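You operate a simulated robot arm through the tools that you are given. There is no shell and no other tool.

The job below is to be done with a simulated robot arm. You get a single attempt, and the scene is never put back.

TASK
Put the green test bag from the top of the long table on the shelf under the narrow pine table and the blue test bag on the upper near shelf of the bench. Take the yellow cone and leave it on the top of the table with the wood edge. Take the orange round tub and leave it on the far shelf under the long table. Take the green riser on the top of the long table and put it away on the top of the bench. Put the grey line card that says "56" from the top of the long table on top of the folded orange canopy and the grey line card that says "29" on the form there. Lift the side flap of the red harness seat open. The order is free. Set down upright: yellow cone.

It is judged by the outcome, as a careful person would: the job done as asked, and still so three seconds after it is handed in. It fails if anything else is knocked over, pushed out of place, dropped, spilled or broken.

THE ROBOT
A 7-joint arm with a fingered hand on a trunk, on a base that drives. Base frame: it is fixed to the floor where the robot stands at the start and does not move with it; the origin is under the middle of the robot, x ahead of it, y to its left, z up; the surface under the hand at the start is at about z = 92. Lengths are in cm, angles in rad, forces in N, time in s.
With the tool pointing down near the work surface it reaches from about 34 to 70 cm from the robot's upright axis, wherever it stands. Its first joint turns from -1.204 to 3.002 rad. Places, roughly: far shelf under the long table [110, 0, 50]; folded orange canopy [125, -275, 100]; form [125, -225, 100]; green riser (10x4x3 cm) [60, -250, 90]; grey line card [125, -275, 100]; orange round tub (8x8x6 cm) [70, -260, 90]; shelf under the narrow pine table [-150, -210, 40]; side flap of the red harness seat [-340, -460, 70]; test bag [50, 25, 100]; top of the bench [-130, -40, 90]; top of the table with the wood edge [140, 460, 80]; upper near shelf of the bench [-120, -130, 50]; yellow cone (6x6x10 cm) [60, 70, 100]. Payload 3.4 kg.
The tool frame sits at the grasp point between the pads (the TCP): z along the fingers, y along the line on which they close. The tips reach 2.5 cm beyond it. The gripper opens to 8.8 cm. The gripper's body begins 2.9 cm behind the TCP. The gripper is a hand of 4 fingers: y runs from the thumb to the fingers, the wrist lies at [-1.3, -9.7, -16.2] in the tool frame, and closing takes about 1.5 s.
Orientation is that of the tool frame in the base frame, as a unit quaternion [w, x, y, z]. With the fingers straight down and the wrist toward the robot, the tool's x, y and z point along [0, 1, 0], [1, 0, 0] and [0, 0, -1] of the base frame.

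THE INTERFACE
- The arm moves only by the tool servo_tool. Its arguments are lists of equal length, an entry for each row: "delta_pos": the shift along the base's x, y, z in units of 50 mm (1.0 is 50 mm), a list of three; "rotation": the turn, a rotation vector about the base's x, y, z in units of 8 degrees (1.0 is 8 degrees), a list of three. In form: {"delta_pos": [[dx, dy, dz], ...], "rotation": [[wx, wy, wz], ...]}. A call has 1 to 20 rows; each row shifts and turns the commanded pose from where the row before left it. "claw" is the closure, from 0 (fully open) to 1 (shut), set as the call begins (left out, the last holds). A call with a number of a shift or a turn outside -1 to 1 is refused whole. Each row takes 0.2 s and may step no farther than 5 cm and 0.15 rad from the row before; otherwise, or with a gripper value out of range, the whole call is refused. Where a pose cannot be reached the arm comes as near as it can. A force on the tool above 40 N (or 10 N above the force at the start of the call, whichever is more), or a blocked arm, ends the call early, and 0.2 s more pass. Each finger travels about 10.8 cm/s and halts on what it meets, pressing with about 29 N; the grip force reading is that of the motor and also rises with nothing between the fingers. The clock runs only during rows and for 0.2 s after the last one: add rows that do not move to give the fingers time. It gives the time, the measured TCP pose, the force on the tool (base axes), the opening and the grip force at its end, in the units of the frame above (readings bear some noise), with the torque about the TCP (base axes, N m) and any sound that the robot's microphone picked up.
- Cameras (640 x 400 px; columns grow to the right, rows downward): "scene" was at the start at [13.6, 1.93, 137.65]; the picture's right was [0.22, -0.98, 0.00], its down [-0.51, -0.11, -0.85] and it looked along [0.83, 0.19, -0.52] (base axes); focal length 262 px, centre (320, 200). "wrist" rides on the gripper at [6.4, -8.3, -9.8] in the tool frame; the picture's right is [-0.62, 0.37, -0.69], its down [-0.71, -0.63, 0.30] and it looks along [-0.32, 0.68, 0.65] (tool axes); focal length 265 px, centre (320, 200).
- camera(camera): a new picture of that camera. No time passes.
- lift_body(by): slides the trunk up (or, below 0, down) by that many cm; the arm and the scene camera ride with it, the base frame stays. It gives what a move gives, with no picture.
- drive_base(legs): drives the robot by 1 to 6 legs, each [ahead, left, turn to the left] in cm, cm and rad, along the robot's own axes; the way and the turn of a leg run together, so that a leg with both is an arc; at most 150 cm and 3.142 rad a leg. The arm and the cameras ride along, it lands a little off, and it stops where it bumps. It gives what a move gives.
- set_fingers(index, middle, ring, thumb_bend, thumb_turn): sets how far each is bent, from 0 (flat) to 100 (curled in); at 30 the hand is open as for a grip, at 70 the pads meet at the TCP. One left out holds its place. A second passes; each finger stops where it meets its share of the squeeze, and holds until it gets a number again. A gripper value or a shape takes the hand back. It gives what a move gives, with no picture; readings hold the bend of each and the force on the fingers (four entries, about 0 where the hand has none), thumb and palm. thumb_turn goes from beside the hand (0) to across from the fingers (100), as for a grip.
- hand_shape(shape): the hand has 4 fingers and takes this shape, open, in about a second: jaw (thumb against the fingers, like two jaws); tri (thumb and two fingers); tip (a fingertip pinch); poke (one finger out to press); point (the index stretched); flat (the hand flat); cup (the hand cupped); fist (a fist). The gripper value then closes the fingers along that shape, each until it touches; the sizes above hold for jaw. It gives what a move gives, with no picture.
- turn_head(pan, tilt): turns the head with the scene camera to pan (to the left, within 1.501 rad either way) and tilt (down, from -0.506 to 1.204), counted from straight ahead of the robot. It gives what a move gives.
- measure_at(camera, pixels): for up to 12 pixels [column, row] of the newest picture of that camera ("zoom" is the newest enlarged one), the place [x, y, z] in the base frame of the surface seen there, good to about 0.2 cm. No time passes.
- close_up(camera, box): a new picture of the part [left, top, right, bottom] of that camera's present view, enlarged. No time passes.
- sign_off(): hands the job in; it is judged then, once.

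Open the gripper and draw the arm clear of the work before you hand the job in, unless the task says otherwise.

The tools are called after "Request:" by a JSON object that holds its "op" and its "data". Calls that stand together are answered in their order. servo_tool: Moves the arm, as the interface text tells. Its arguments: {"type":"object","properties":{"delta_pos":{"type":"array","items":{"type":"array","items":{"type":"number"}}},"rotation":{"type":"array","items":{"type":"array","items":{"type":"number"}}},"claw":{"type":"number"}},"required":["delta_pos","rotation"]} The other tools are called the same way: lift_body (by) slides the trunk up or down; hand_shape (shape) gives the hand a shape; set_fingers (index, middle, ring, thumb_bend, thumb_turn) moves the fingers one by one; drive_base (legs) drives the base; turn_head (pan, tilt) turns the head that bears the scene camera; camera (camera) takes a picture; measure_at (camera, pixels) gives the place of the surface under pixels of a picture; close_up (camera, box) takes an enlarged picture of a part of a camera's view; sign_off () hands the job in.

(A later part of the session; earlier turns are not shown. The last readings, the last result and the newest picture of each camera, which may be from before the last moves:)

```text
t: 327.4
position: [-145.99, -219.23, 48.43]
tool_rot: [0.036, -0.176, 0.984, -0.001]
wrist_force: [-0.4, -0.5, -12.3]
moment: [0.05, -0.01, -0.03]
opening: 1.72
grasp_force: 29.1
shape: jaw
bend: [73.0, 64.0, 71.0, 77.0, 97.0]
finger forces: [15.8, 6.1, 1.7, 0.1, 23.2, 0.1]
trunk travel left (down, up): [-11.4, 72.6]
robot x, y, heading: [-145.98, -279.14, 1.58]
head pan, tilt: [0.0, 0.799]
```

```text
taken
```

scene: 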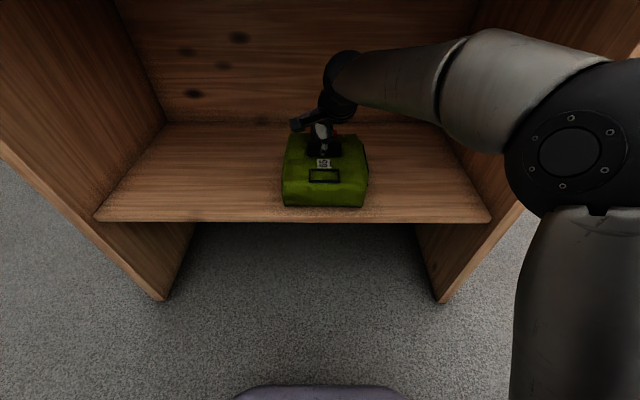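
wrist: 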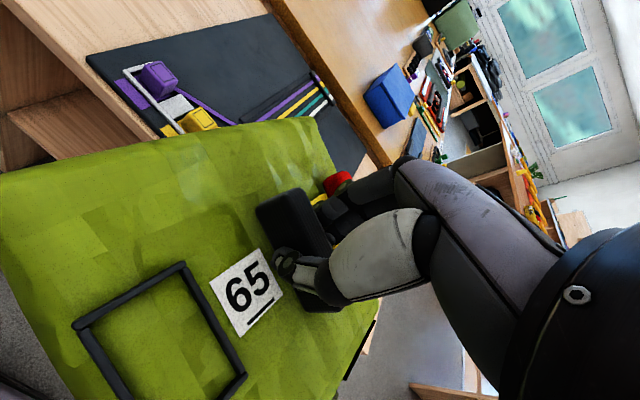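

Still carrying full weight; I lower another 0.8 cm in small steps.

Request:
{"op": "servo_tool", "data": {"delta_pos": [[0, 0, -0.08], [0, 0, -0.06], [0, 0, -0.05], [0, 0, 0]], "rotation": [[0, 0, 0], [0, 0, 0], [0, 0, 0], [0, 0, 0]]}}

```text
t: 328.4
position: [-145.87, -219.24, 47.8]
tool_rot: [0.036, -0.175, 0.984, 0.003]
wrist_force: [1.3, -0.7, 5.9]
moment: [0.08, -0.07, 0.03]
opening: 1.75
grasp_force: 28.8
shape: jaw
bend: [73.0, 64.0, 71.0, 77.0, 97.0]
finger forces: [16.5, 7.5, 2.6, 0.0, 27.1, 0.0]
trunk travel left (down, up): [-11.4, 72.6]
robot x, y, heading: [-146.37, -279.27, 1.581]
head pan, tilt: [0.0, 0.799]
```

The shelf now supports the bag (+5.9 N). I release and rise.

Request:
{"op": "servo_tool", "data": {"delta_pos": [[0, 0, 0], [0, 0, 0], [0, 0, 0], [0, 0, 0], [0, 0, 0.2], [0, 0, 0.3], [0, 0, 0.3], [0, 0, 0.3], [0, 0, 0]], "rotation": [[0, 0, 0], [0, 0, 0], [0, 0, 0], [0, 0, 0], [0, 0, 0], [0, 0, 0], [0, 0, 0], [0, 0, 0], [0, 0, 0]], "claw": 0.6}}

Request:
{"op": "camera", "data": {"camera": "scene"}}

Request:
{"op": "camera", "data": {"camera": "wrist"}}

```text
t: 330.4
position: [-145.96, -219.43, 53.38]
tool_rot: [0.036, -0.176, 0.984, 0.0]
wrist_force: [0.1, 0.3, 0.0]
moment: [0.01, 0.0, -0.01]
opening: 3.5
grasp_force: 0.0
shape: jaw
bend: [74.0, 49.0, 46.0, 73.0, 100.0]
finger forces: [0.0, 0.0, 0.0, 0.0, 0.0, 0.0]
trunk travel left (down, up): [-11.4, 72.6]
robot x, y, heading: [-145.94, -279.23, 1.573]
head pan, tilt: [0.0, 0.799]
```

```text
taken
```

scene: 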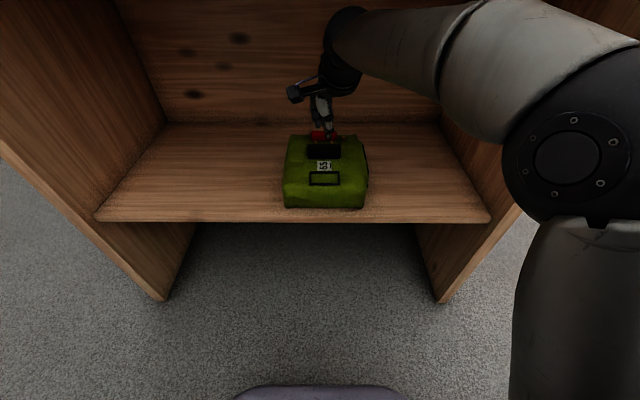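

```text
taken
```

wrist: 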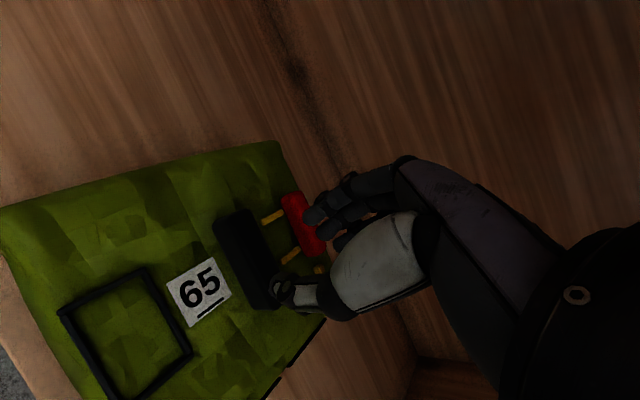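

The green bag sits flat on the shelf. I withdraw the hand and back out.

Request:
{"op": "servo_tool", "data": {"delta_pos": [[0, -0.5, 0], [0, -0.6, 0], [0, -0.6, 0], [0, -0.6, 0], [0, -0.6, 0], [0, -0.5, 0], [0, 0, 0]], "rotation": [[0, 0, 0], [0, 0, 0], [0, 0, 0], [0, 0, 0], [0, 0, 0], [0, 0, 0], [0, 0, 0]]}}

Request:
{"op": "drive_base", "data": {"legs": [[-15, 0, 0]]}}

Request:
{"op": "camera", "data": {"camera": "scene"}}

Request:
{"op": "lift_body", "data": {"by": 40}}

Request:
{"op": "lift_body", "data": {"by": 24}}

```text
t: 332.0
position: [-146.04, -236.55, 53.04]
tool_rot: [0.037, -0.176, 0.984, 0.0]
wrist_force: [-0.1, -0.9, -0.4]
moment: [0.01, -0.02, 0.0]
opening: 3.48
grasp_force: 0.1
shape: jaw
bend: [74.0, 49.0, 46.0, 73.0, 100.0]
finger forces: [0.0, 0.1, 0.1, 0.0, 0.0, 0.1]
trunk travel left (down, up): [-11.4, 72.6]
robot x, y, heading: [-146.17, -279.19, 1.579]
head pan, tilt: [0.0, 0.799]
```

```text
t: 333.3
position: [-146.19, -251.24, 53.03]
tool_rot: [0.036, -0.177, 0.984, 0.0]
wrist_force: [-0.4, -0.2, -0.3]
moment: [-0.02, 0.03, 0.0]
opening: 3.51
grasp_force: 0.1
shape: jaw
bend: [74.0, 49.0, 46.0, 73.0, 100.0]
finger forces: [0.1, 0.0, 0.0, 0.0, 0.0, 0.1]
trunk travel left (down, up): [-11.4, 72.6]
robot x, y, heading: [-146.12, -294.1, 1.581]
head pan, tilt: [0.0, 0.799]
```

```text
taken
```

scene: 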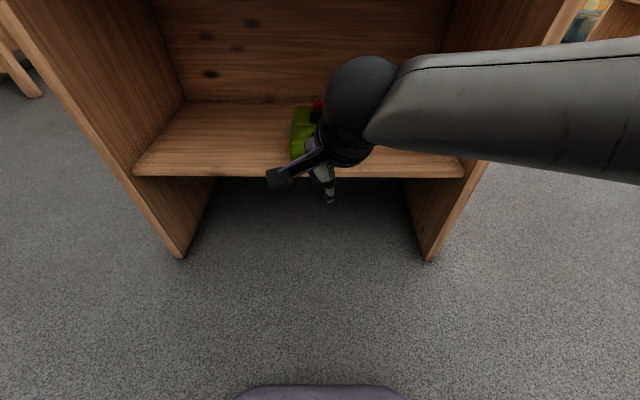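

```text
t: 337.1
position: [-146.14, -251.31, 93.05]
tool_rot: [0.035, -0.177, 0.984, 0.001]
wrist_force: [-0.7, 0.0, -0.1]
moment: [-0.05, 0.01, -0.01]
opening: 3.5
grasp_force: 0.0
shape: jaw
bend: [74.0, 49.0, 46.0, 73.0, 100.0]
finger forces: [0.0, 0.0, 0.1, 0.1, 0.0, 0.0]
trunk travel left (down, up): [-51.4, 32.6]
robot x, y, heading: [-146.11, -294.26, 1.58]
head pan, tilt: [0.0, 0.799]
```

```text
t: 339.6
position: [-146.12, -251.19, 117.12]
tool_rot: [0.035, -0.177, 0.984, 0.001]
wrist_force: [0.5, 0.4, -0.7]
moment: [-0.03, -0.01, 0.01]
opening: 3.5
grasp_force: 0.1
shape: jaw
bend: [74.0, 49.0, 46.0, 73.0, 100.0]
finger forces: [0.1, 0.1, 0.1, 0.1, 0.0, 0.0]
trunk travel left (down, up): [-75.4, 8.6]
robot x, y, heading: [-146.13, -293.77, 1.58]
head pan, tilt: [0.0, 0.799]
```

Both bags are placed. Next is the orange tub: I drive back to the corridor and turn toward the long table's right end.

Request:
{"op": "drive_base", "data": {"legs": [[0, -118, 0], [0, 0, -1.578]]}}

Request:
{"op": "drive_base", "data": {"legs": [[25, 33, 0]]}}

Request:
{"op": "turn_head", "data": {"pan": 0.0, "tilt": 0.75}}

Request:
{"op": "camera", "data": {"camera": "scene"}}

```text
t: 349.6
position: [16.95, -296.23, 117.07]
tool_rot: [0.025, 0.591, 0.806, -0.025]
wrist_force: [0.0, 0.3, 0.6]
moment: [-0.04, -0.01, 0.0]
opening: 3.5
grasp_force: 0.0
shape: jaw
bend: [74.0, 49.0, 46.0, 73.0, 100.0]
finger forces: [0.1, 0.0, 0.0, 0.0, 0.0, 0.1]
trunk travel left (down, up): [-75.4, 8.6]
robot x, y, heading: [-25.86, -293.7, -0.041]
head pan, tilt: [0.0, 0.799]
```

```text
t: 352.2
position: [42.67, -263.56, 117.08]
tool_rot: [0.025, 0.589, 0.807, -0.026]
wrist_force: [0.3, 0.8, 0.2]
moment: [-0.02, 0.01, -0.03]
opening: 3.47
grasp_force: 0.0
shape: jaw
bend: [74.0, 49.0, 46.0, 73.0, 100.0]
finger forces: [0.1, 0.0, 0.0, 0.0, 0.0, 0.0]
trunk travel left (down, up): [-75.4, 8.6]
robot x, y, heading: [-0.15, -262.05, -0.039]
head pan, tilt: [0.0, 0.799]
```

```text
t: 352.8
position: [42.59, -263.51, 116.96]
tool_rot: [0.026, 0.589, 0.807, -0.026]
wrist_force: [0.2, 0.6, 0.2]
moment: [-0.03, -0.02, 0.0]
opening: 3.49
grasp_force: 0.1
shape: jaw
bend: [74.0, 49.0, 46.0, 73.0, 100.0]
finger forces: [0.0, 0.0, 0.0, 0.0, 0.0, 0.0]
trunk travel left (down, up): [-75.4, 8.6]
robot x, y, heading: [-0.55, -261.67, -0.037]
head pan, tilt: [0.0, 0.75]
```

```text
taken
```

scene: 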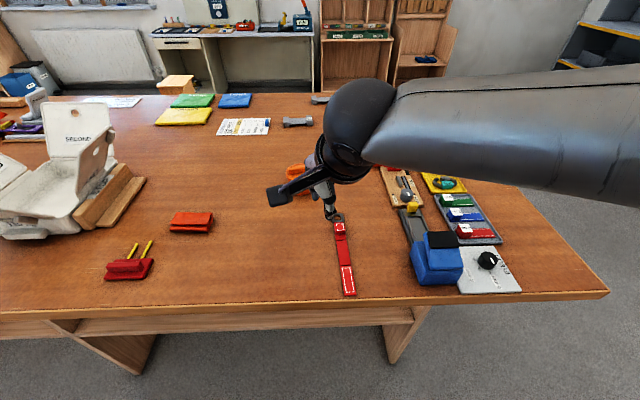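

I straighten the hand and my heading, then view the tub with the wrist camera.

Request:
{"op": "servo_tool", "data": {"delta_pos": [[0, 0, 0], [0, 0, 0], [0, 0, 0], [0, 0, 0]], "rotation": [[0.177, 0, -0.74], [0.177, 0, -0.74], [0.177, 0, -0.74], [0, 0, 0]], "claw": 0.0}}

Request:
{"op": "drive_base", "data": {"legs": [[13, 1, 0.035]]}}

Request:
{"op": "camera", "data": {"camera": "wrist"}}

Request:
{"op": "camera", "data": {"camera": "scene"}}

```text
t: 353.8
position: [42.57, -263.75, 117.05]
tool_rot: [-0.001, 0.708, 0.706, 0.001]
wrist_force: [-0.5, 1.0, -0.6]
moment: [0.02, 0.01, 0.03]
opening: 8.76
grasp_force: 0.1
shape: jaw
bend: [30.0, 30.0, 30.0, 30.0, 98.0]
finger forces: [0.0, 0.0, 0.1, 0.0, 0.0, 0.1]
trunk travel left (down, up): [-75.4, 8.6]
robot x, y, heading: [-0.14, -261.66, -0.034]
head pan, tilt: [0.0, 0.75]
```

```text
t: 355.1
position: [55.65, -261.24, 117.08]
tool_rot: [-0.001, 0.694, 0.72, 0.0]
wrist_force: [0.8, 0.3, 0.2]
moment: [0.0, 0.0, 0.03]
opening: 8.79
grasp_force: 0.1
shape: jaw
bend: [30.0, 30.0, 30.0, 30.0, 98.0]
finger forces: [0.0, 0.0, 0.0, 0.0, 0.1, 0.0]
trunk travel left (down, up): [-75.4, 8.6]
robot x, y, heading: [13.23, -260.98, 0.003]
head pan, tilt: [0.0, 0.75]
```

```text
taken
```

wrist: 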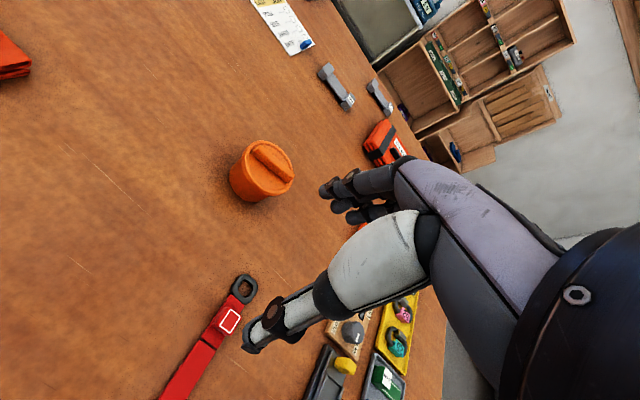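

```text
taken
```

scene: 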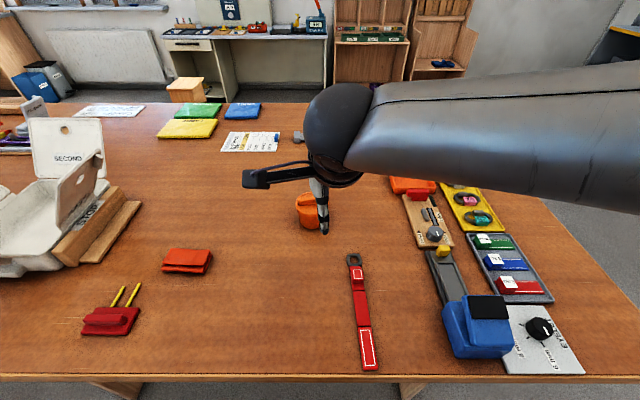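

The tub with its bar lid is at (262, 172) in the wrist view. I measure it.

Request:
{"op": "close_up", "data": {"camera": "wrist", "box": [210, 120, 320, 220]}}

Request:
{"op": "measure_at", "data": {"camera": "wrist", "pixels": [[262, 150], [272, 165], [285, 178], [255, 148], [288, 188], [248, 165], [270, 185], [232, 180], [262, 200], [243, 150], [293, 170], [278, 148]]}}

```text
4.00 times, centred on (265, 170) of wrist
```

zoom: 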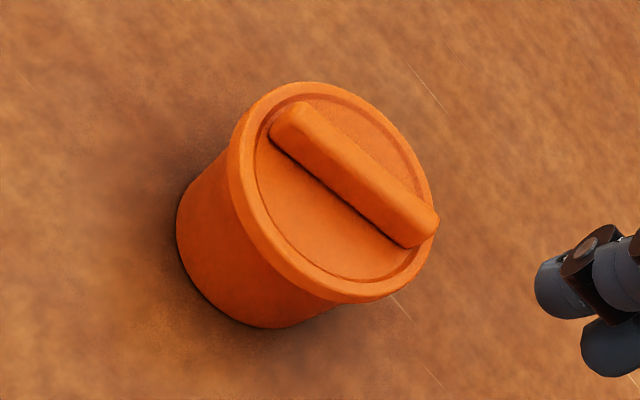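

```text
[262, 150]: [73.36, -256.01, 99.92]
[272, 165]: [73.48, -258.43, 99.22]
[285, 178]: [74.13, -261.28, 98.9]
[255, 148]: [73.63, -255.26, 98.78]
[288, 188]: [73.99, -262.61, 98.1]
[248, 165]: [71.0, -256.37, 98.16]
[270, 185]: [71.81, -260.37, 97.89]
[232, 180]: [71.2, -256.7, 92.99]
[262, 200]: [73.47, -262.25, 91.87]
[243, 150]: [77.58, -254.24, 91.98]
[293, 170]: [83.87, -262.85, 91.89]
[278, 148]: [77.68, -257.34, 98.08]
```

The tub's lid bar runs along y at x≈73.8, y −255.3…−262.6, top z≈99.7. I move over it to pinch the bar and will test whether the whole tub comes up.

Request:
{"op": "servo_tool", "data": {"delta_pos": [[0.6, 0.07, -0.1], [0.7, 0.08, -0.4], [0.8, 0.1, -0.6], [0.8, 0.1, -0.7], [0.73, 0.1, -0.8], [0, 0, 0]], "rotation": [[0, 0, 0], [0, 0, 0], [0, 0, 0], [0, 0, 0], [0, 0, 0], [0, 0, 0]], "claw": 0.55}}

Request:
{"op": "camera", "data": {"camera": "wrist"}}

```text
refused: row 3 steps farther than a row can; nothing moved
```

```text
taken
```

wrist: 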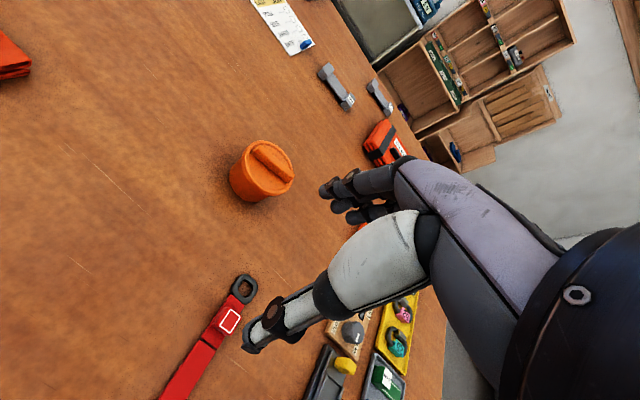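

I redo the move with smaller row steps.

Request:
{"op": "servo_tool", "data": {"delta_pos": [[0.6, 0.07, -0.1], [0.7, 0.08, -0.3], [0.7, 0.1, -0.4], [0.7, 0.1, -0.4], [0.7, 0.1, -0.4], [0.22, 0, -0.5], [0, 0, -0.6], [0, 0, 0]], "rotation": [[0, 0, 0], [0, 0, 0], [0, 0, 0], [0, 0, 0], [0, 0, 0], [0, 0, 0], [0, 0, 0], [0, 0, 0]], "claw": 0.55}}

Request:
{"op": "camera", "data": {"camera": "wrist"}}

```text
t: 356.9
position: [73.77, -258.72, 103.53]
tool_rot: [-0.001, 0.693, 0.721, 0.001]
wrist_force: [0.2, -0.9, -0.2]
moment: [0.01, 0.0, -0.03]
opening: 4.0
grasp_force: 0.1
shape: jaw
bend: [74.0, 46.0, 43.0, 71.0, 100.0]
finger forces: [0.0, 0.0, 0.0, 0.0, 0.0, 0.0]
trunk travel left (down, up): [-75.4, 8.6]
robot x, y, heading: [13.24, -260.82, -0.0]
head pan, tilt: [0.0, 0.75]
```

```text
taken
```

wrist: 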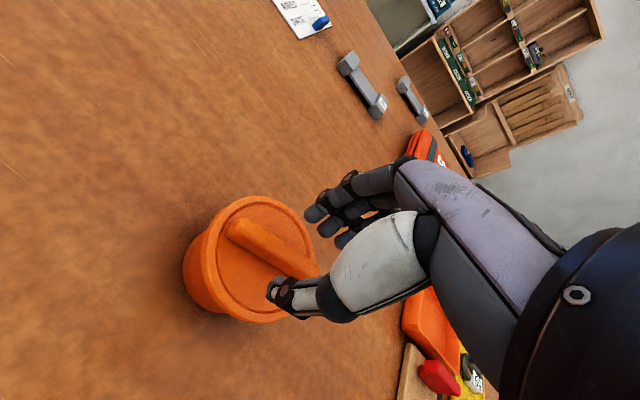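

The bar is between thumb and fingers. I lower to z≈100.8 and close.

Request:
{"op": "servo_tool", "data": {"delta_pos": [[0, 0, -0.25], [0, 0, -0.2], [0, 0, -0.1], [0, 0, 0]], "rotation": [[0, 0, 0], [0, 0, 0], [0, 0, 0], [0, 0, 0]]}}

Request:
{"op": "servo_tool", "data": {"delta_pos": [[0, 0, 0], [0, 0, 0], [0, 0, 0], [0, 0, 0], [0, 0, 0], [0, 0, 0], [0, 0, 0]], "rotation": [[0, 0, 0], [0, 0, 0], [0, 0, 0], [0, 0, 0], [0, 0, 0], [0, 0, 0], [0, 0, 0]], "claw": 1.0}}

Request:
{"op": "camera", "data": {"camera": "wrist"}}

```text
t: 357.9
position: [73.7, -258.72, 100.96]
tool_rot: [-0.001, 0.693, 0.721, 0.001]
wrist_force: [-0.1, -0.2, 0.9]
moment: [-0.01, 0.01, 0.02]
opening: 4.02
grasp_force: 0.1
shape: jaw
bend: [74.0, 46.0, 43.0, 71.0, 100.0]
finger forces: [0.3, 0.7, 0.1, 0.0, 0.1, 0.1]
trunk travel left (down, up): [-75.4, 8.6]
robot x, y, heading: [12.84, -260.55, 0.001]
head pan, tilt: [0.0, 0.75]
```

```text
t: 359.5
position: [73.75, -258.88, 100.86]
tool_rot: [0.0, 0.693, 0.721, 0.001]
wrist_force: [0.0, 0.3, -0.9]
moment: [-0.01, -0.01, 0.08]
opening: 1.42
grasp_force: 29.2
shape: jaw
bend: [74.0, 71.0, 70.0, 79.0, 99.0]
finger forces: [15.5, 6.7, 1.4, 0.0, 23.3, 0.0]
trunk travel left (down, up): [-75.4, 8.6]
robot x, y, heading: [13.04, -261.02, 0.006]
head pan, tilt: [0.0, 0.75]
```

```text
taken
```

wrist: 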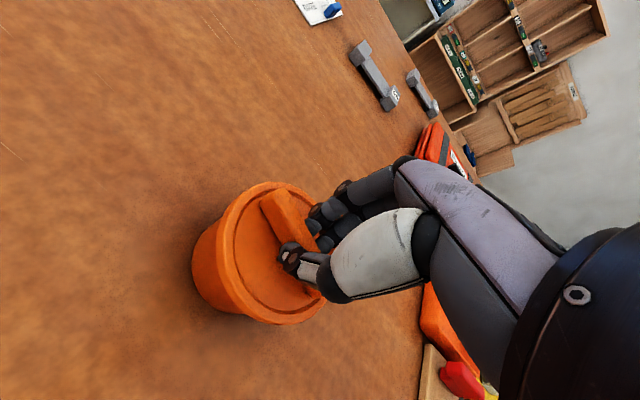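

The bar is pinched at 1.42 cm. I lift 1 cm and check whether the whole tub rises.

Request:
{"op": "servo_tool", "data": {"delta_pos": [[0, 0, 0.08], [0, 0, 0.12], [0, 0, 0.15], [0, 0, 0]], "rotation": [[0, 0, 0], [0, 0, 0], [0, 0, 0], [0, 0, 0]]}}

Request:
{"op": "close_up", "data": {"camera": "wrist", "box": [160, 150, 380, 350]}}

```text
t: 360.5
position: [73.81, -258.94, 102.51]
tool_rot: [-0.001, 0.694, 0.72, 0.001]
wrist_force: [-0.5, 0.0, -1.2]
moment: [-0.03, 0.01, 0.01]
opening: 1.43
grasp_force: 29.0
shape: jaw
bend: [74.0, 71.0, 70.0, 79.0, 99.0]
finger forces: [16.1, 6.5, 0.7, 0.0, 23.2, 0.0]
trunk travel left (down, up): [-75.4, 8.6]
robot x, y, heading: [13.32, -261.12, 0.005]
head pan, tilt: [0.0, 0.75]
```

```text
2.00 times, centred on (270, 250) of wrist
```

zoom: 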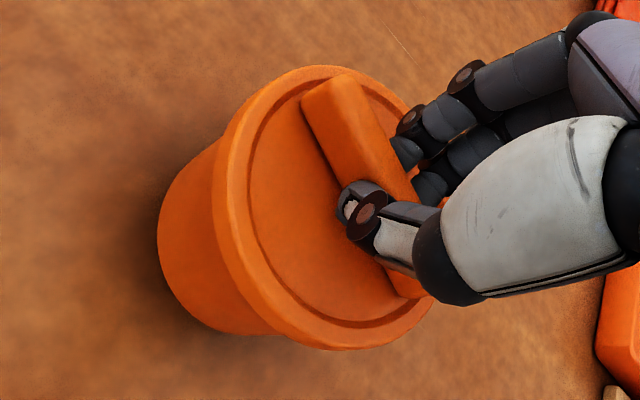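

The whole tub rises with the bar. I lift higher, pull in, and look to the right to plan the route around the table's end.

Request:
{"op": "servo_tool", "data": {"delta_pos": [[0, 0, 0.4], [0, 0, 0.6], [0, 0, 0.7], [-0.4, 0, 0.6], [-0.7, 0, 0.3], [-0.8, 0, 0], [-0.8, 0, 0], [-0.6, 0, 0], [0, 0, 0]], "rotation": [[0, 0, 0], [0, 0, 0], [0, 0, 0], [0, 0, 0], [0, 0, 0], [0, 0, 0], [0, 0, 0], [0, 0, 0], [0, 0, 0]]}}

Request:
{"op": "turn_head", "data": {"pan": -1.0, "tilt": 0.5}}

Request:
{"op": "camera", "data": {"camera": "scene"}}

```text
t: 362.5
position: [57.24, -258.77, 115.57]
tool_rot: [-0.002, 0.693, 0.721, 0.001]
wrist_force: [0.0, 0.5, -1.6]
moment: [-0.01, 0.0, 0.0]
opening: 1.34
grasp_force: 29.2
shape: jaw
bend: [73.0, 71.0, 70.0, 80.0, 98.0]
finger forces: [16.6, 6.4, 0.5, 0.0, 23.5, 0.0]
trunk travel left (down, up): [-75.4, 8.6]
robot x, y, heading: [13.07, -260.55, 0.002]
head pan, tilt: [0.0, 0.75]
```

```text
t: 363.8
position: [57.3, -258.78, 115.71]
tool_rot: [-0.001, 0.693, 0.721, 0.002]
wrist_force: [-0.2, 0.2, -1.6]
moment: [-0.01, 0.06, 0.02]
opening: 1.33
grasp_force: 28.8
shape: jaw
bend: [73.0, 71.0, 70.0, 80.0, 98.0]
finger forces: [16.6, 6.4, 0.5, 0.1, 23.4, 0.0]
trunk travel left (down, up): [-75.4, 8.6]
robot x, y, heading: [13.0, -261.15, 0.001]
head pan, tilt: [-1.0, 0.499]
```

```text
taken
```

scene: 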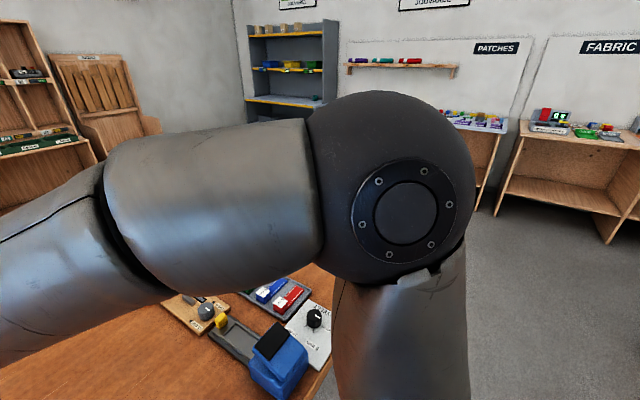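

The right side beyond the table is open floor up to the wall tables. I back away and drive past the table's right end.

Request:
{"op": "drive_base", "data": {"legs": [[-44, 0, 0], [0, -120, 0]]}}

Request:
{"op": "turn_head", "data": {"pan": 0.3, "tilt": 0.5}}

Request:
{"op": "camera", "data": {"camera": "scene"}}

```text
t: 372.1
position: [14.93, -377.03, 115.64]
tool_rot: [-0.002, 0.685, 0.728, 0.001]
wrist_force: [0.5, -0.3, -1.5]
moment: [0.0, -0.01, 0.05]
opening: 1.32
grasp_force: 29.0
shape: jaw
bend: [73.0, 71.0, 70.0, 80.0, 98.0]
finger forces: [16.7, 6.4, 0.5, 0.1, 23.3, 0.0]
trunk travel left (down, up): [-75.4, 8.6]
robot x, y, heading: [-29.34, -380.34, 0.025]
head pan, tilt: [-1.0, 0.499]
```

```text
t: 373.6
position: [15.04, -377.09, 115.56]
tool_rot: [-0.001, 0.685, 0.729, 0.0]
wrist_force: [0.1, 0.4, -1.0]
moment: [0.03, 0.0, -0.01]
opening: 1.34
grasp_force: 29.0
shape: jaw
bend: [73.0, 71.0, 70.0, 80.0, 98.0]
finger forces: [16.8, 6.4, 0.6, 0.0, 23.4, 0.0]
trunk travel left (down, up): [-75.4, 8.6]
robot x, y, heading: [-29.26, -380.46, 0.023]
head pan, tilt: [0.3, 0.499]
```

```text
taken
```

scene: 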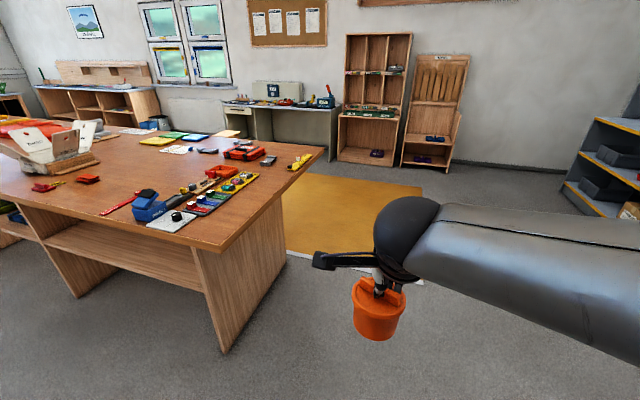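

There is a yellow mat on the floor beyond the table's end. I measure the table corner and mat to steer clear.

Request:
{"op": "measure_at", "data": {"camera": "scene", "pixels": [[225, 250], [322, 150], [225, 350], [290, 250], [420, 282], [420, 190], [310, 178], [360, 220], [280, 160], [350, 160], [570, 190], [450, 165]]}}

```text
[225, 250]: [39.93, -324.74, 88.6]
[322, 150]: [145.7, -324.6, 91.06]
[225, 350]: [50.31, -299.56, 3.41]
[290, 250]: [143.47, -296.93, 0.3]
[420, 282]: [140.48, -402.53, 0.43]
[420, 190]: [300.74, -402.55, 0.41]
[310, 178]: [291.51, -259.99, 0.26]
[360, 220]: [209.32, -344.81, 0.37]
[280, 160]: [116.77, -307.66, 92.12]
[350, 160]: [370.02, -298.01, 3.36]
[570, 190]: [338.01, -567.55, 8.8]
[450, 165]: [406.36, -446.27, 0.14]
```

The mat covers x≈140–300 beyond this end, so I'd rather not drive over it. I go back along the corridor and around the left end instead, carrying the tub.

Request:
{"op": "drive_base", "data": {"legs": [[-2, 140, -0.025], [0, 140, 0], [0, 140, 0]]}}

Request:
{"op": "turn_head", "data": {"pan": 1.2, "tilt": 0.5}}

Request:
{"op": "camera", "data": {"camera": "scene"}}

```text
t: 393.9
position: [11.38, 44.08, 115.54]
tool_rot: [0.0, 0.701, 0.713, 0.0]
wrist_force: [-0.7, 0.9, -0.9]
moment: [-0.02, -0.02, -0.01]
opening: 1.34
grasp_force: 29.1
shape: jaw
bend: [73.0, 71.0, 70.0, 80.0, 98.0]
finger forces: [16.8, 6.4, 0.5, 0.1, 23.4, 0.0]
trunk travel left (down, up): [-75.4, 8.6]
robot x, y, heading: [-32.61, 42.53, -0.018]
head pan, tilt: [0.3, 0.499]
```

```text
t: 395.1
position: [11.43, 44.06, 115.52]
tool_rot: [0.0, 0.701, 0.713, 0.0]
wrist_force: [0.6, -0.5, -0.6]
moment: [0.0, -0.02, 0.0]
opening: 1.35
grasp_force: 29.4
shape: jaw
bend: [73.0, 71.0, 70.0, 80.0, 98.0]
finger forces: [16.6, 6.4, 0.6, 0.1, 23.4, 0.1]
trunk travel left (down, up): [-75.4, 8.6]
robot x, y, heading: [-32.77, 42.91, -0.016]
head pan, tilt: [1.201, 0.499]
```

```text
taken
```

scene: 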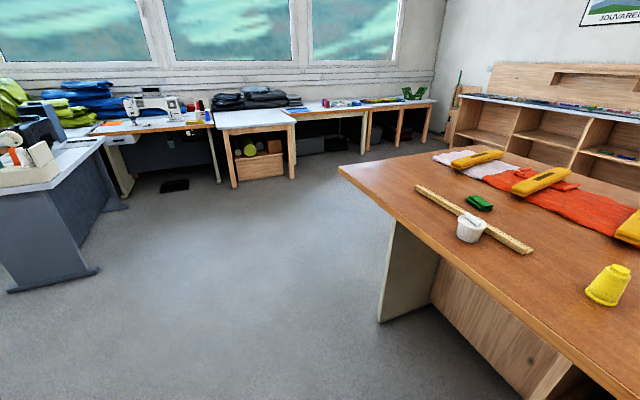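

The left side is clear. I measure the table's left end and the window-side tables.

Request:
{"op": "measure_at", "data": {"camera": "scene", "pixels": [[342, 172], [255, 120], [345, 108], [395, 103], [235, 185], [295, 120], [380, 320], [95, 270], [425, 100], [155, 123]]}}

Request:
{"op": "close_up", "data": {"camera": "scene", "box": [190, 60, 450, 200]}}

```text
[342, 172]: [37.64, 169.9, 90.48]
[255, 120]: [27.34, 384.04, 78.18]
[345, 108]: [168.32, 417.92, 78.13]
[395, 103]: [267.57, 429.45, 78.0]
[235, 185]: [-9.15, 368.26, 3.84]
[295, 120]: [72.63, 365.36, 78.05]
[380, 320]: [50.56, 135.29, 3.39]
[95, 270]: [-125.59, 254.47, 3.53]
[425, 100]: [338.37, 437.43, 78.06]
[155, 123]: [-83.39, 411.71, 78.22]
```

```text
2.46 times, centred on (320, 130) of scene
```

zoom: 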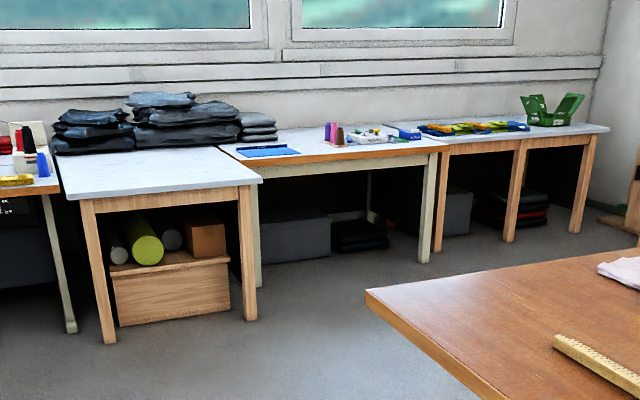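

The long table's left end is at y≈170. I drive around it: left to y≈215, then ahead to the far side.

Request:
{"op": "drive_base", "data": {"legs": [[0, 145, 0.016], [0, 30, 0]]}}

Request:
{"op": "turn_head", "data": {"pan": -0.3, "tilt": 0.5}}

Request:
{"op": "camera", "data": {"camera": "scene"}}

```text
t: 403.9
position: [14.87, 220.19, 115.56]
tool_rot: [0.0, 0.7, 0.714, 0.001]
wrist_force: [-0.1, 0.8, -1.5]
moment: [-0.01, -0.06, -0.02]
opening: 1.35
grasp_force: 29.5
shape: jaw
bend: [73.0, 71.0, 70.0, 80.0, 98.0]
finger forces: [16.8, 6.4, 0.4, 0.0, 23.2, 0.0]
trunk travel left (down, up): [-75.4, 8.6]
robot x, y, heading: [-29.32, 218.84, -0.016]
head pan, tilt: [1.201, 0.499]
```

```text
t: 405.6
position: [14.73, 220.16, 115.53]
tool_rot: [-0.001, 0.7, 0.714, 0.002]
wrist_force: [0.4, -0.7, -1.0]
moment: [0.0, -0.02, 0.02]
opening: 1.34
grasp_force: 29.7
shape: jaw
bend: [73.0, 71.0, 70.0, 80.0, 98.0]
finger forces: [16.8, 6.3, 0.5, 0.0, 23.4, 0.0]
trunk travel left (down, up): [-75.4, 8.6]
robot x, y, heading: [-29.48, 218.54, -0.018]
head pan, tilt: [-0.3, 0.499]
```

```text
taken
```

scene: 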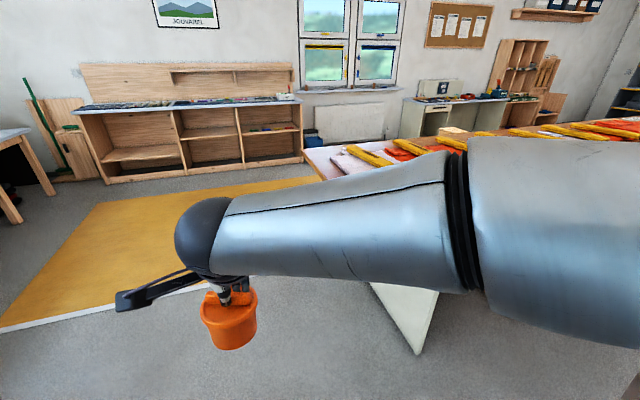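

The mat runs along the whole far side, so it is floor covering that must be crossed. I drive ahead onto the far side.

Request:
{"op": "drive_base", "data": {"legs": [[110, 0, 0.016], [112, 0, 0]]}}

Request:
{"op": "turn_head", "data": {"pan": -1.3, "tilt": 0.5}}

Request:
{"op": "camera", "data": {"camera": "scene"}}

```text
t: 416.4
position: [235.7, 222.16, 115.61]
tool_rot: [0.0, 0.688, 0.726, 0.001]
wrist_force: [0.3, 0.3, -1.1]
moment: [-0.02, 0.01, 0.01]
opening: 1.35
grasp_force: 28.7
shape: jaw
bend: [73.0, 71.0, 70.0, 80.0, 98.0]
finger forces: [16.7, 6.4, 0.4, 0.1, 23.5, 0.0]
trunk travel left (down, up): [-75.4, 8.6]
robot x, y, heading: [191.27, 219.34, 0.017]
head pan, tilt: [-0.3, 0.499]
```

```text
t: 417.7
position: [235.61, 222.2, 115.65]
tool_rot: [-0.001, 0.688, 0.725, 0.0]
wrist_force: [-0.7, -0.4, -1.7]
moment: [0.01, 0.0, 0.03]
opening: 1.33
grasp_force: 28.5
shape: jaw
bend: [73.0, 71.0, 70.0, 80.0, 98.0]
finger forces: [16.6, 6.4, 0.5, 0.1, 23.4, 0.0]
trunk travel left (down, up): [-75.4, 8.6]
robot x, y, heading: [191.22, 219.81, 0.022]
head pan, tilt: [-1.3, 0.499]
```

```text
taken
```

scene: 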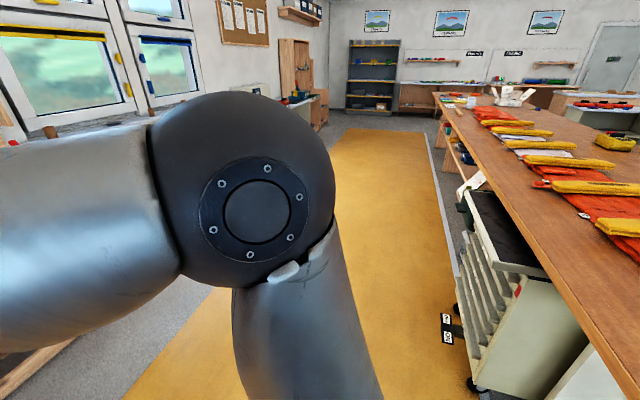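

Along the far side there are a wheeled drawer cart at (510, 280) and something on the floor at (447, 328). I measure these before driving along.

Request:
{"op": "measure_at", "data": {"camera": "scene", "pixels": [[447, 328], [447, 318], [480, 320], [470, 190], [500, 230], [540, 270], [470, 380], [455, 250], [465, 150], [450, 130], [430, 130], [455, 290]]}}

Request:
{"op": "close_up", "data": {"camera": "scene", "box": [400, 80, 640, 400]}}

```text
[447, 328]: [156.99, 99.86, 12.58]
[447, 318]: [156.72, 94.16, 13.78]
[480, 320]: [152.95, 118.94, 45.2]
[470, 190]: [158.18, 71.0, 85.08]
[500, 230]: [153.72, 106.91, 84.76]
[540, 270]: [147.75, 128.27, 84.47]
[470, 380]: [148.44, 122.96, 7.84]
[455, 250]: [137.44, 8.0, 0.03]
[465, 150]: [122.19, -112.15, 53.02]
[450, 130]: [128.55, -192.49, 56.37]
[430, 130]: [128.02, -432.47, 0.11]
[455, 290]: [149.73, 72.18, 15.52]
```

```text
1.25 times, centred on (520, 240) of scene
```

zoom: 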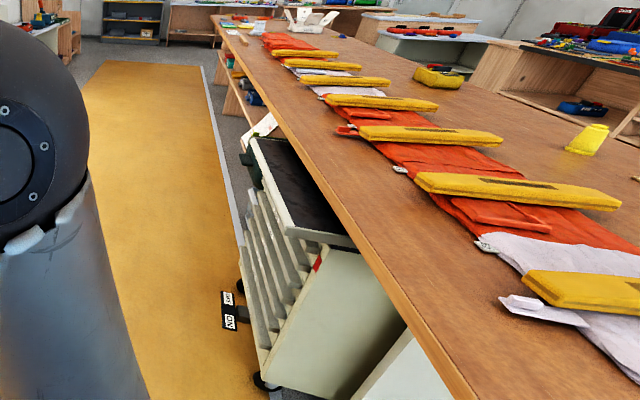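

The cart with a floor pedal spans y≈70–130 out to x≈160. I keep at x≈200 while driving past it, after turning to face the table.

Request:
{"op": "drive_base", "data": {"legs": [[9, 0, 0], [0, 0, 3.12]]}}

Request:
{"op": "drive_base", "data": {"legs": [[0, 110, 0], [0, 108, 0]]}}

Request:
{"op": "turn_head", "data": {"pan": 0.0, "tilt": 0.7}}

Request:
{"op": "camera", "data": {"camera": "scene"}}

```text
t: 426.1
position: [156.01, 218.28, 115.61]
tool_rot: [0.001, 0.714, -0.7, 0.0]
wrist_force: [0.1, 0.4, -0.9]
moment: [0.0, -0.02, 0.0]
opening: 1.31
grasp_force: 28.3
shape: jaw
bend: [73.0, 71.0, 70.0, 80.0, 98.0]
finger forces: [16.2, 6.1, 0.3, 0.1, 22.6, 0.0]
trunk travel left (down, up): [-75.4, 8.6]
robot x, y, heading: [199.82, 219.37, 3.129]
head pan, tilt: [-1.3, 0.499]
```

```text
t: 436.8
position: [151.55, 1.26, 115.64]
tool_rot: [0.001, 0.714, -0.7, 0.0]
wrist_force: [-0.3, -0.1, -0.9]
moment: [0.01, 0.03, -0.02]
opening: 1.35
grasp_force: 29.0
shape: jaw
bend: [73.0, 71.0, 70.0, 80.0, 98.0]
finger forces: [16.2, 6.2, 0.3, 0.0, 22.6, 0.1]
trunk travel left (down, up): [-75.4, 8.6]
robot x, y, heading: [195.82, 2.77, 3.124]
head pan, tilt: [-1.3, 0.499]
```

```text
t: 438.3
position: [151.63, 1.27, 115.62]
tool_rot: [0.0, 0.714, -0.7, 0.0]
wrist_force: [-0.6, -0.7, -0.8]
moment: [0.01, -0.01, 0.0]
opening: 1.32
grasp_force: 29.3
shape: jaw
bend: [73.0, 71.0, 70.0, 80.0, 98.0]
finger forces: [16.2, 6.1, 0.3, 0.0, 22.5, 0.0]
trunk travel left (down, up): [-75.4, 8.6]
robot x, y, heading: [195.95, 2.97, 3.127]
head pan, tilt: [0.0, 0.7]
```

```text
taken
```

scene: 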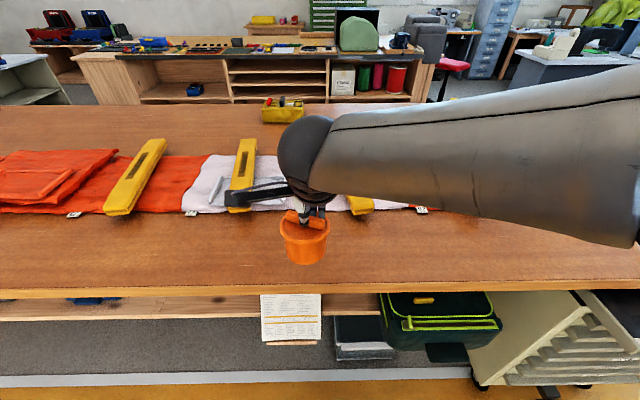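

From the far side I see items under the table: a paper at (290, 318), a dark bag at (440, 315), a dark box at (360, 335). I measure and then lower the trunk to see the shelf.

Request:
{"op": "measure_at", "data": {"camera": "scene", "pixels": [[290, 318], [290, 298], [360, 335], [440, 315], [200, 305], [100, 300], [200, 290], [340, 325], [480, 370], [230, 310], [50, 305]]}}

Request:
{"op": "drive_base", "data": {"legs": [[-12, 0, 0]]}}

Request:
{"op": "lift_body", "data": {"by": -40}}

Request:
{"op": "camera", "data": {"camera": "scene"}}

```text
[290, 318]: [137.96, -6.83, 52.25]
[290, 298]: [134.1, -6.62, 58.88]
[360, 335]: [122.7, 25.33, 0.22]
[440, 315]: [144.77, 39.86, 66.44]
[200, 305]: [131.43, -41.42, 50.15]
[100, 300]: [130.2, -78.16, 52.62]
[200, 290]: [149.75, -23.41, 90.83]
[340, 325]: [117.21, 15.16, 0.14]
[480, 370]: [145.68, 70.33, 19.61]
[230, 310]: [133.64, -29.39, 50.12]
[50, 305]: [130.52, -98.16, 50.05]
```

```text
t: 439.5
position: [163.44, 1.17, 115.54]
tool_rot: [0.0, 0.714, -0.7, 0.0]
wrist_force: [0.6, -0.4, -0.8]
moment: [0.01, 0.02, -0.04]
opening: 1.34
grasp_force: 29.0
shape: jaw
bend: [73.0, 71.0, 70.0, 80.0, 98.0]
finger forces: [16.3, 6.2, 0.3, 0.0, 22.5, 0.0]
trunk travel left (down, up): [-75.4, 8.6]
robot x, y, heading: [207.37, 2.77, 3.122]
head pan, tilt: [0.0, 0.7]
```

```text
t: 443.4
position: [163.48, 1.15, 75.63]
tool_rot: [0.001, 0.714, -0.7, 0.001]
wrist_force: [-0.5, 0.2, -1.5]
moment: [-0.01, -0.02, -0.02]
opening: 1.33
grasp_force: 29.0
shape: jaw
bend: [73.0, 71.0, 70.0, 80.0, 98.0]
finger forces: [16.3, 6.2, 0.4, 0.0, 22.5, 0.0]
trunk travel left (down, up): [-35.4, 48.6]
robot x, y, heading: [207.83, 2.52, 3.126]
head pan, tilt: [0.0, 0.7]
```

```text
taken
```

scene: 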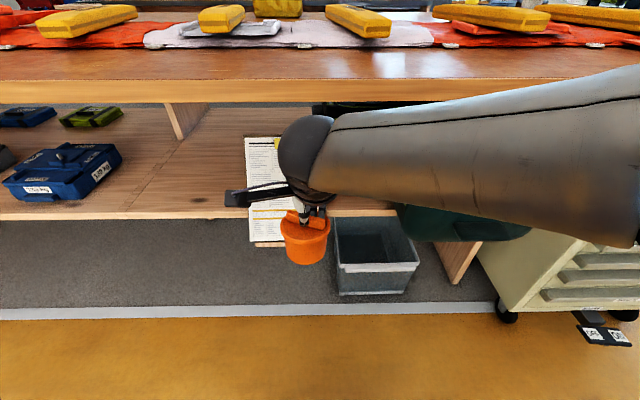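

The shelf at z≈50 has free space at about (180, 180). I measure its front edge, the paper and the blue bag around it.

Request:
{"op": "measure_at", "data": {"camera": "scene", "pixels": [[180, 212], [180, 175], [210, 150], [248, 190], [246, 140], [125, 180], [100, 195], [200, 100], [200, 92], [180, 120], [265, 230], [190, 135]]}}

```text
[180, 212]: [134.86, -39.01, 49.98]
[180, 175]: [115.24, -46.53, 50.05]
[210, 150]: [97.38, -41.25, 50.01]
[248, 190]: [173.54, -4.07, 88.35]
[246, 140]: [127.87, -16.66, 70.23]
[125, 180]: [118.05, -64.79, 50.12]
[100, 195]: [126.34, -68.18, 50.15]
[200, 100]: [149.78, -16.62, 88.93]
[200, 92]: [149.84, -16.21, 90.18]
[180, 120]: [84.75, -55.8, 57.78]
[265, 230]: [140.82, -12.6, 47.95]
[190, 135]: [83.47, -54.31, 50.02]
```

Free spot: around (122, −47), between the blue bag (y<−62) and the paper (y>−17). I shift left 48 cm and lower to just above shelf level.

Request:
{"op": "drive_base", "data": {"legs": [[0, 48, 0.015]]}}

Request:
{"op": "lift_body", "data": {"by": -13.5}}

Request:
{"op": "camera", "data": {"camera": "scene"}}

```text
t: 446.2
position: [162.97, -47.09, 75.52]
tool_rot: [0.0, 0.718, -0.696, 0.002]
wrist_force: [-0.9, 0.3, -0.3]
moment: [0.04, -0.01, 0.01]
opening: 1.34
grasp_force: 29.0
shape: jaw
bend: [73.0, 71.0, 70.0, 80.0, 98.0]
finger forces: [16.3, 6.2, 0.3, 0.1, 22.8, 0.0]
trunk travel left (down, up): [-35.4, 48.6]
robot x, y, heading: [207.35, -45.13, 3.135]
head pan, tilt: [0.0, 0.7]
```

```text
t: 447.8
position: [163.06, -47.13, 62.0]
tool_rot: [0.0, 0.719, -0.695, 0.001]
wrist_force: [0.3, 0.8, -0.9]
moment: [0.04, 0.01, 0.01]
opening: 1.34
grasp_force: 29.1
shape: jaw
bend: [73.0, 71.0, 70.0, 80.0, 98.0]
finger forces: [16.3, 6.2, 0.3, 0.1, 22.7, 0.0]
trunk travel left (down, up): [-21.9, 62.1]
robot x, y, heading: [207.1, -45.26, 3.14]
head pan, tilt: [0.0, 0.7]
```

```text
taken
```

scene: 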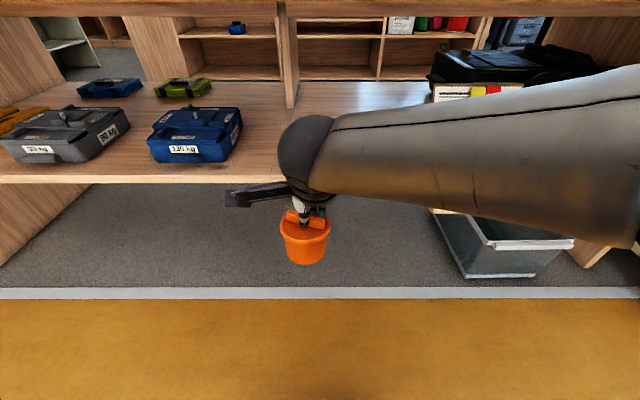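

The blue "120 kg" bag is at (195, 135) just left of my target. I measure it and the free shelf area.

Request:
{"op": "measure_at", "data": {"camera": "scene", "pixels": [[240, 140], [243, 125], [225, 160], [260, 165], [260, 178], [270, 140], [305, 230], [305, 262], [285, 240], [326, 240], [440, 90], [290, 105]]}}

```text
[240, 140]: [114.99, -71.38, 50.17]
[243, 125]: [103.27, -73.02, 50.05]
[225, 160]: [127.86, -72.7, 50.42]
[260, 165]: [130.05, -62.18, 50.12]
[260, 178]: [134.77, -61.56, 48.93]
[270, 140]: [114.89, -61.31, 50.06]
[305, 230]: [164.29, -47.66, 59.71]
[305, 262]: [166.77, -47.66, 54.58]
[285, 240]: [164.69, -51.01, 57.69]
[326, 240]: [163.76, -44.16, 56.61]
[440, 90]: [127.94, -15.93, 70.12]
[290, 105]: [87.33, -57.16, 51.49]
```

Plenty of room. I drive 18 cm ahead, then extend the arm over the shelf.

Request:
{"op": "drive_base", "data": {"legs": [[18, 0, 0]]}}

Request:
{"op": "servo_tool", "data": {"delta_pos": [[-0.5, 0, 0], [-0.6, 0, 0], [-0.6, 0, 0], [-0.6, 0, 0], [-0.6, 0, 0], [-0.6, 0, 0], [-0.6, 0, 0], [-0.5, 0, 0], [0, 0, 0]], "rotation": [[0, 0, 0], [0, 0, 0], [0, 0, 0], [0, 0, 0], [0, 0, 0], [0, 0, 0], [0, 0, 0], [0, 0, 0], [0, 0, 0]]}}

Request:
{"op": "camera", "data": {"camera": "scene"}}

```text
t: 449.4
position: [144.71, -47.04, 62.17]
tool_rot: [0.001, 0.719, -0.695, 0.0]
wrist_force: [-1.2, 0.5, -1.3]
moment: [0.01, -0.02, -0.01]
opening: 1.31
grasp_force: 28.8
shape: jaw
bend: [73.0, 71.0, 70.0, 80.0, 98.0]
finger forces: [16.3, 6.2, 0.3, 0.0, 22.7, 0.1]
trunk travel left (down, up): [-21.9, 62.1]
robot x, y, heading: [189.43, -45.02, 3.141]
head pan, tilt: [0.0, 0.7]
```

```text
t: 451.4
position: [121.85, -47.17, 61.96]
tool_rot: [0.0, 0.719, -0.695, 0.002]
wrist_force: [-0.1, -0.6, -0.8]
moment: [0.02, 0.02, -0.03]
opening: 1.32
grasp_force: 28.8
shape: jaw
bend: [73.0, 71.0, 70.0, 80.0, 98.0]
finger forces: [16.4, 6.2, 0.3, 0.0, 22.8, 0.1]
trunk travel left (down, up): [-21.9, 62.1]
robot x, y, heading: [189.36, -45.44, 3.139]
head pan, tilt: [0.0, 0.7]
```

```text
taken
```

scene: 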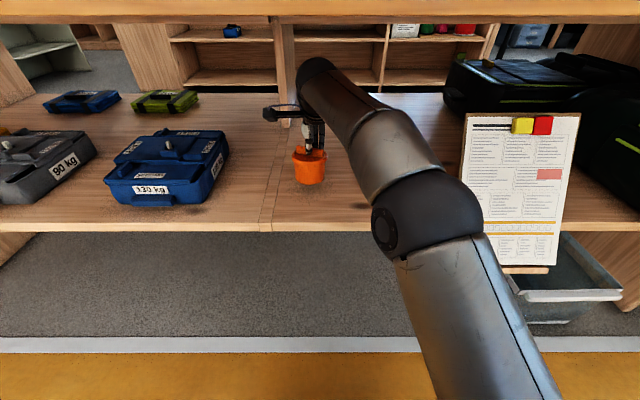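

The tub is over the shelf, clear of its neighbours and of the paper stand. I lower it.

Request:
{"op": "servo_tool", "data": {"delta_pos": [[0, 0, -0.2], [0, 0, -0.2], [0, 0, -0.12], [0, 0, -0.06], [0, 0, 0]], "rotation": [[0, 0, 0], [0, 0, 0], [0, 0, 0], [0, 0, 0], [0, 0, 0]]}}

Request:
{"op": "close_up", "data": {"camera": "scene", "box": [230, 50, 420, 230]}}

```text
t: 452.6
position: [121.78, -47.05, 59.21]
tool_rot: [0.001, 0.719, -0.695, 0.0]
wrist_force: [-0.2, -0.4, 0.2]
moment: [0.01, 0.01, 0.01]
opening: 1.3
grasp_force: 29.2
shape: jaw
bend: [73.0, 71.0, 70.0, 80.0, 98.0]
finger forces: [16.3, 6.3, 0.2, 0.0, 23.3, 0.1]
trunk travel left (down, up): [-21.9, 62.1]
robot x, y, heading: [188.86, -45.07, 3.137]
head pan, tilt: [0.0, 0.7]
```

```text
2.22 times, centred on (325, 140) of scene
```

zoom: 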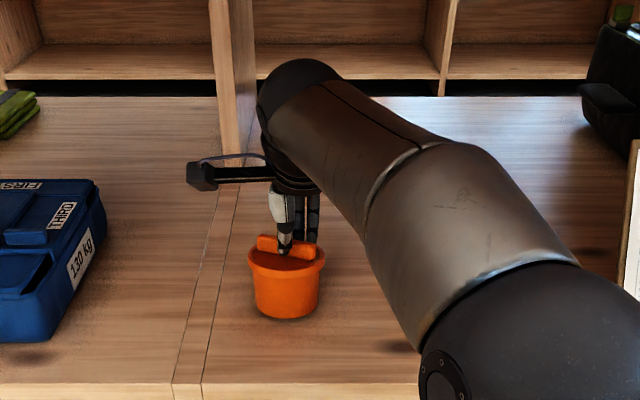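

It is just touching the shelf. I lower 0.2 cm, release, and rise.

Request:
{"op": "servo_tool", "data": {"delta_pos": [[0, 0, -0.05], [0, 0, 0]], "rotation": [[0, 0, 0], [0, 0, 0]]}}

Request:
{"op": "servo_tool", "data": {"delta_pos": [[0, 0, 0], [0, 0, 0], [0, 0, 0], [0, 0, 0], [0, 0, 0.3], [0, 0, 0.4], [0, 0, 0.3], [0, 0, 0]], "rotation": [[0, 0, 0], [0, 0, 0], [0, 0, 0], [0, 0, 0], [0, 0, 0], [0, 0, 0], [0, 0, 0], [0, 0, 0]], "claw": 0.55}}

Request:
{"op": "close_up", "data": {"camera": "scene", "box": [230, 50, 420, 230]}}

```text
t: 453.1
position: [121.81, -47.1, 59.11]
tool_rot: [0.003, 0.719, -0.695, 0.0]
wrist_force: [2.8, -0.3, 8.3]
moment: [0.0, 0.0, 0.02]
opening: 1.33
grasp_force: 28.8
shape: jaw
bend: [73.0, 71.0, 70.0, 80.0, 98.0]
finger forces: [15.6, 6.5, 0.2, 0.0, 25.9, 0.0]
trunk travel left (down, up): [-21.9, 62.1]
robot x, y, heading: [188.65, -45.32, 3.138]
head pan, tilt: [0.0, 0.7]
```

```text
t: 454.9
position: [121.79, -47.23, 63.73]
tool_rot: [0.0, 0.719, -0.695, 0.001]
wrist_force: [0.3, 0.7, 0.2]
moment: [0.02, -0.01, -0.02]
opening: 3.92
grasp_force: 0.0
shape: jaw
bend: [74.0, 47.0, 43.0, 71.0, 100.0]
finger forces: [0.0, 0.0, 0.0, 0.0, 0.0, 0.1]
trunk travel left (down, up): [-21.9, 62.1]
robot x, y, heading: [188.95, -44.75, 3.137]
head pan, tilt: [0.0, 0.7]
```

```text
2.22 times, centred on (325, 140) of scene
```

zoom: 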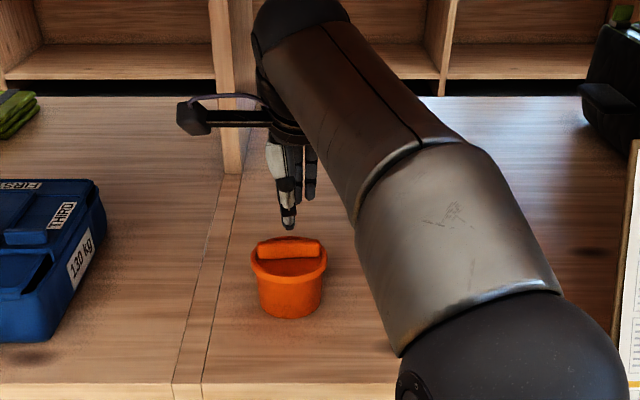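

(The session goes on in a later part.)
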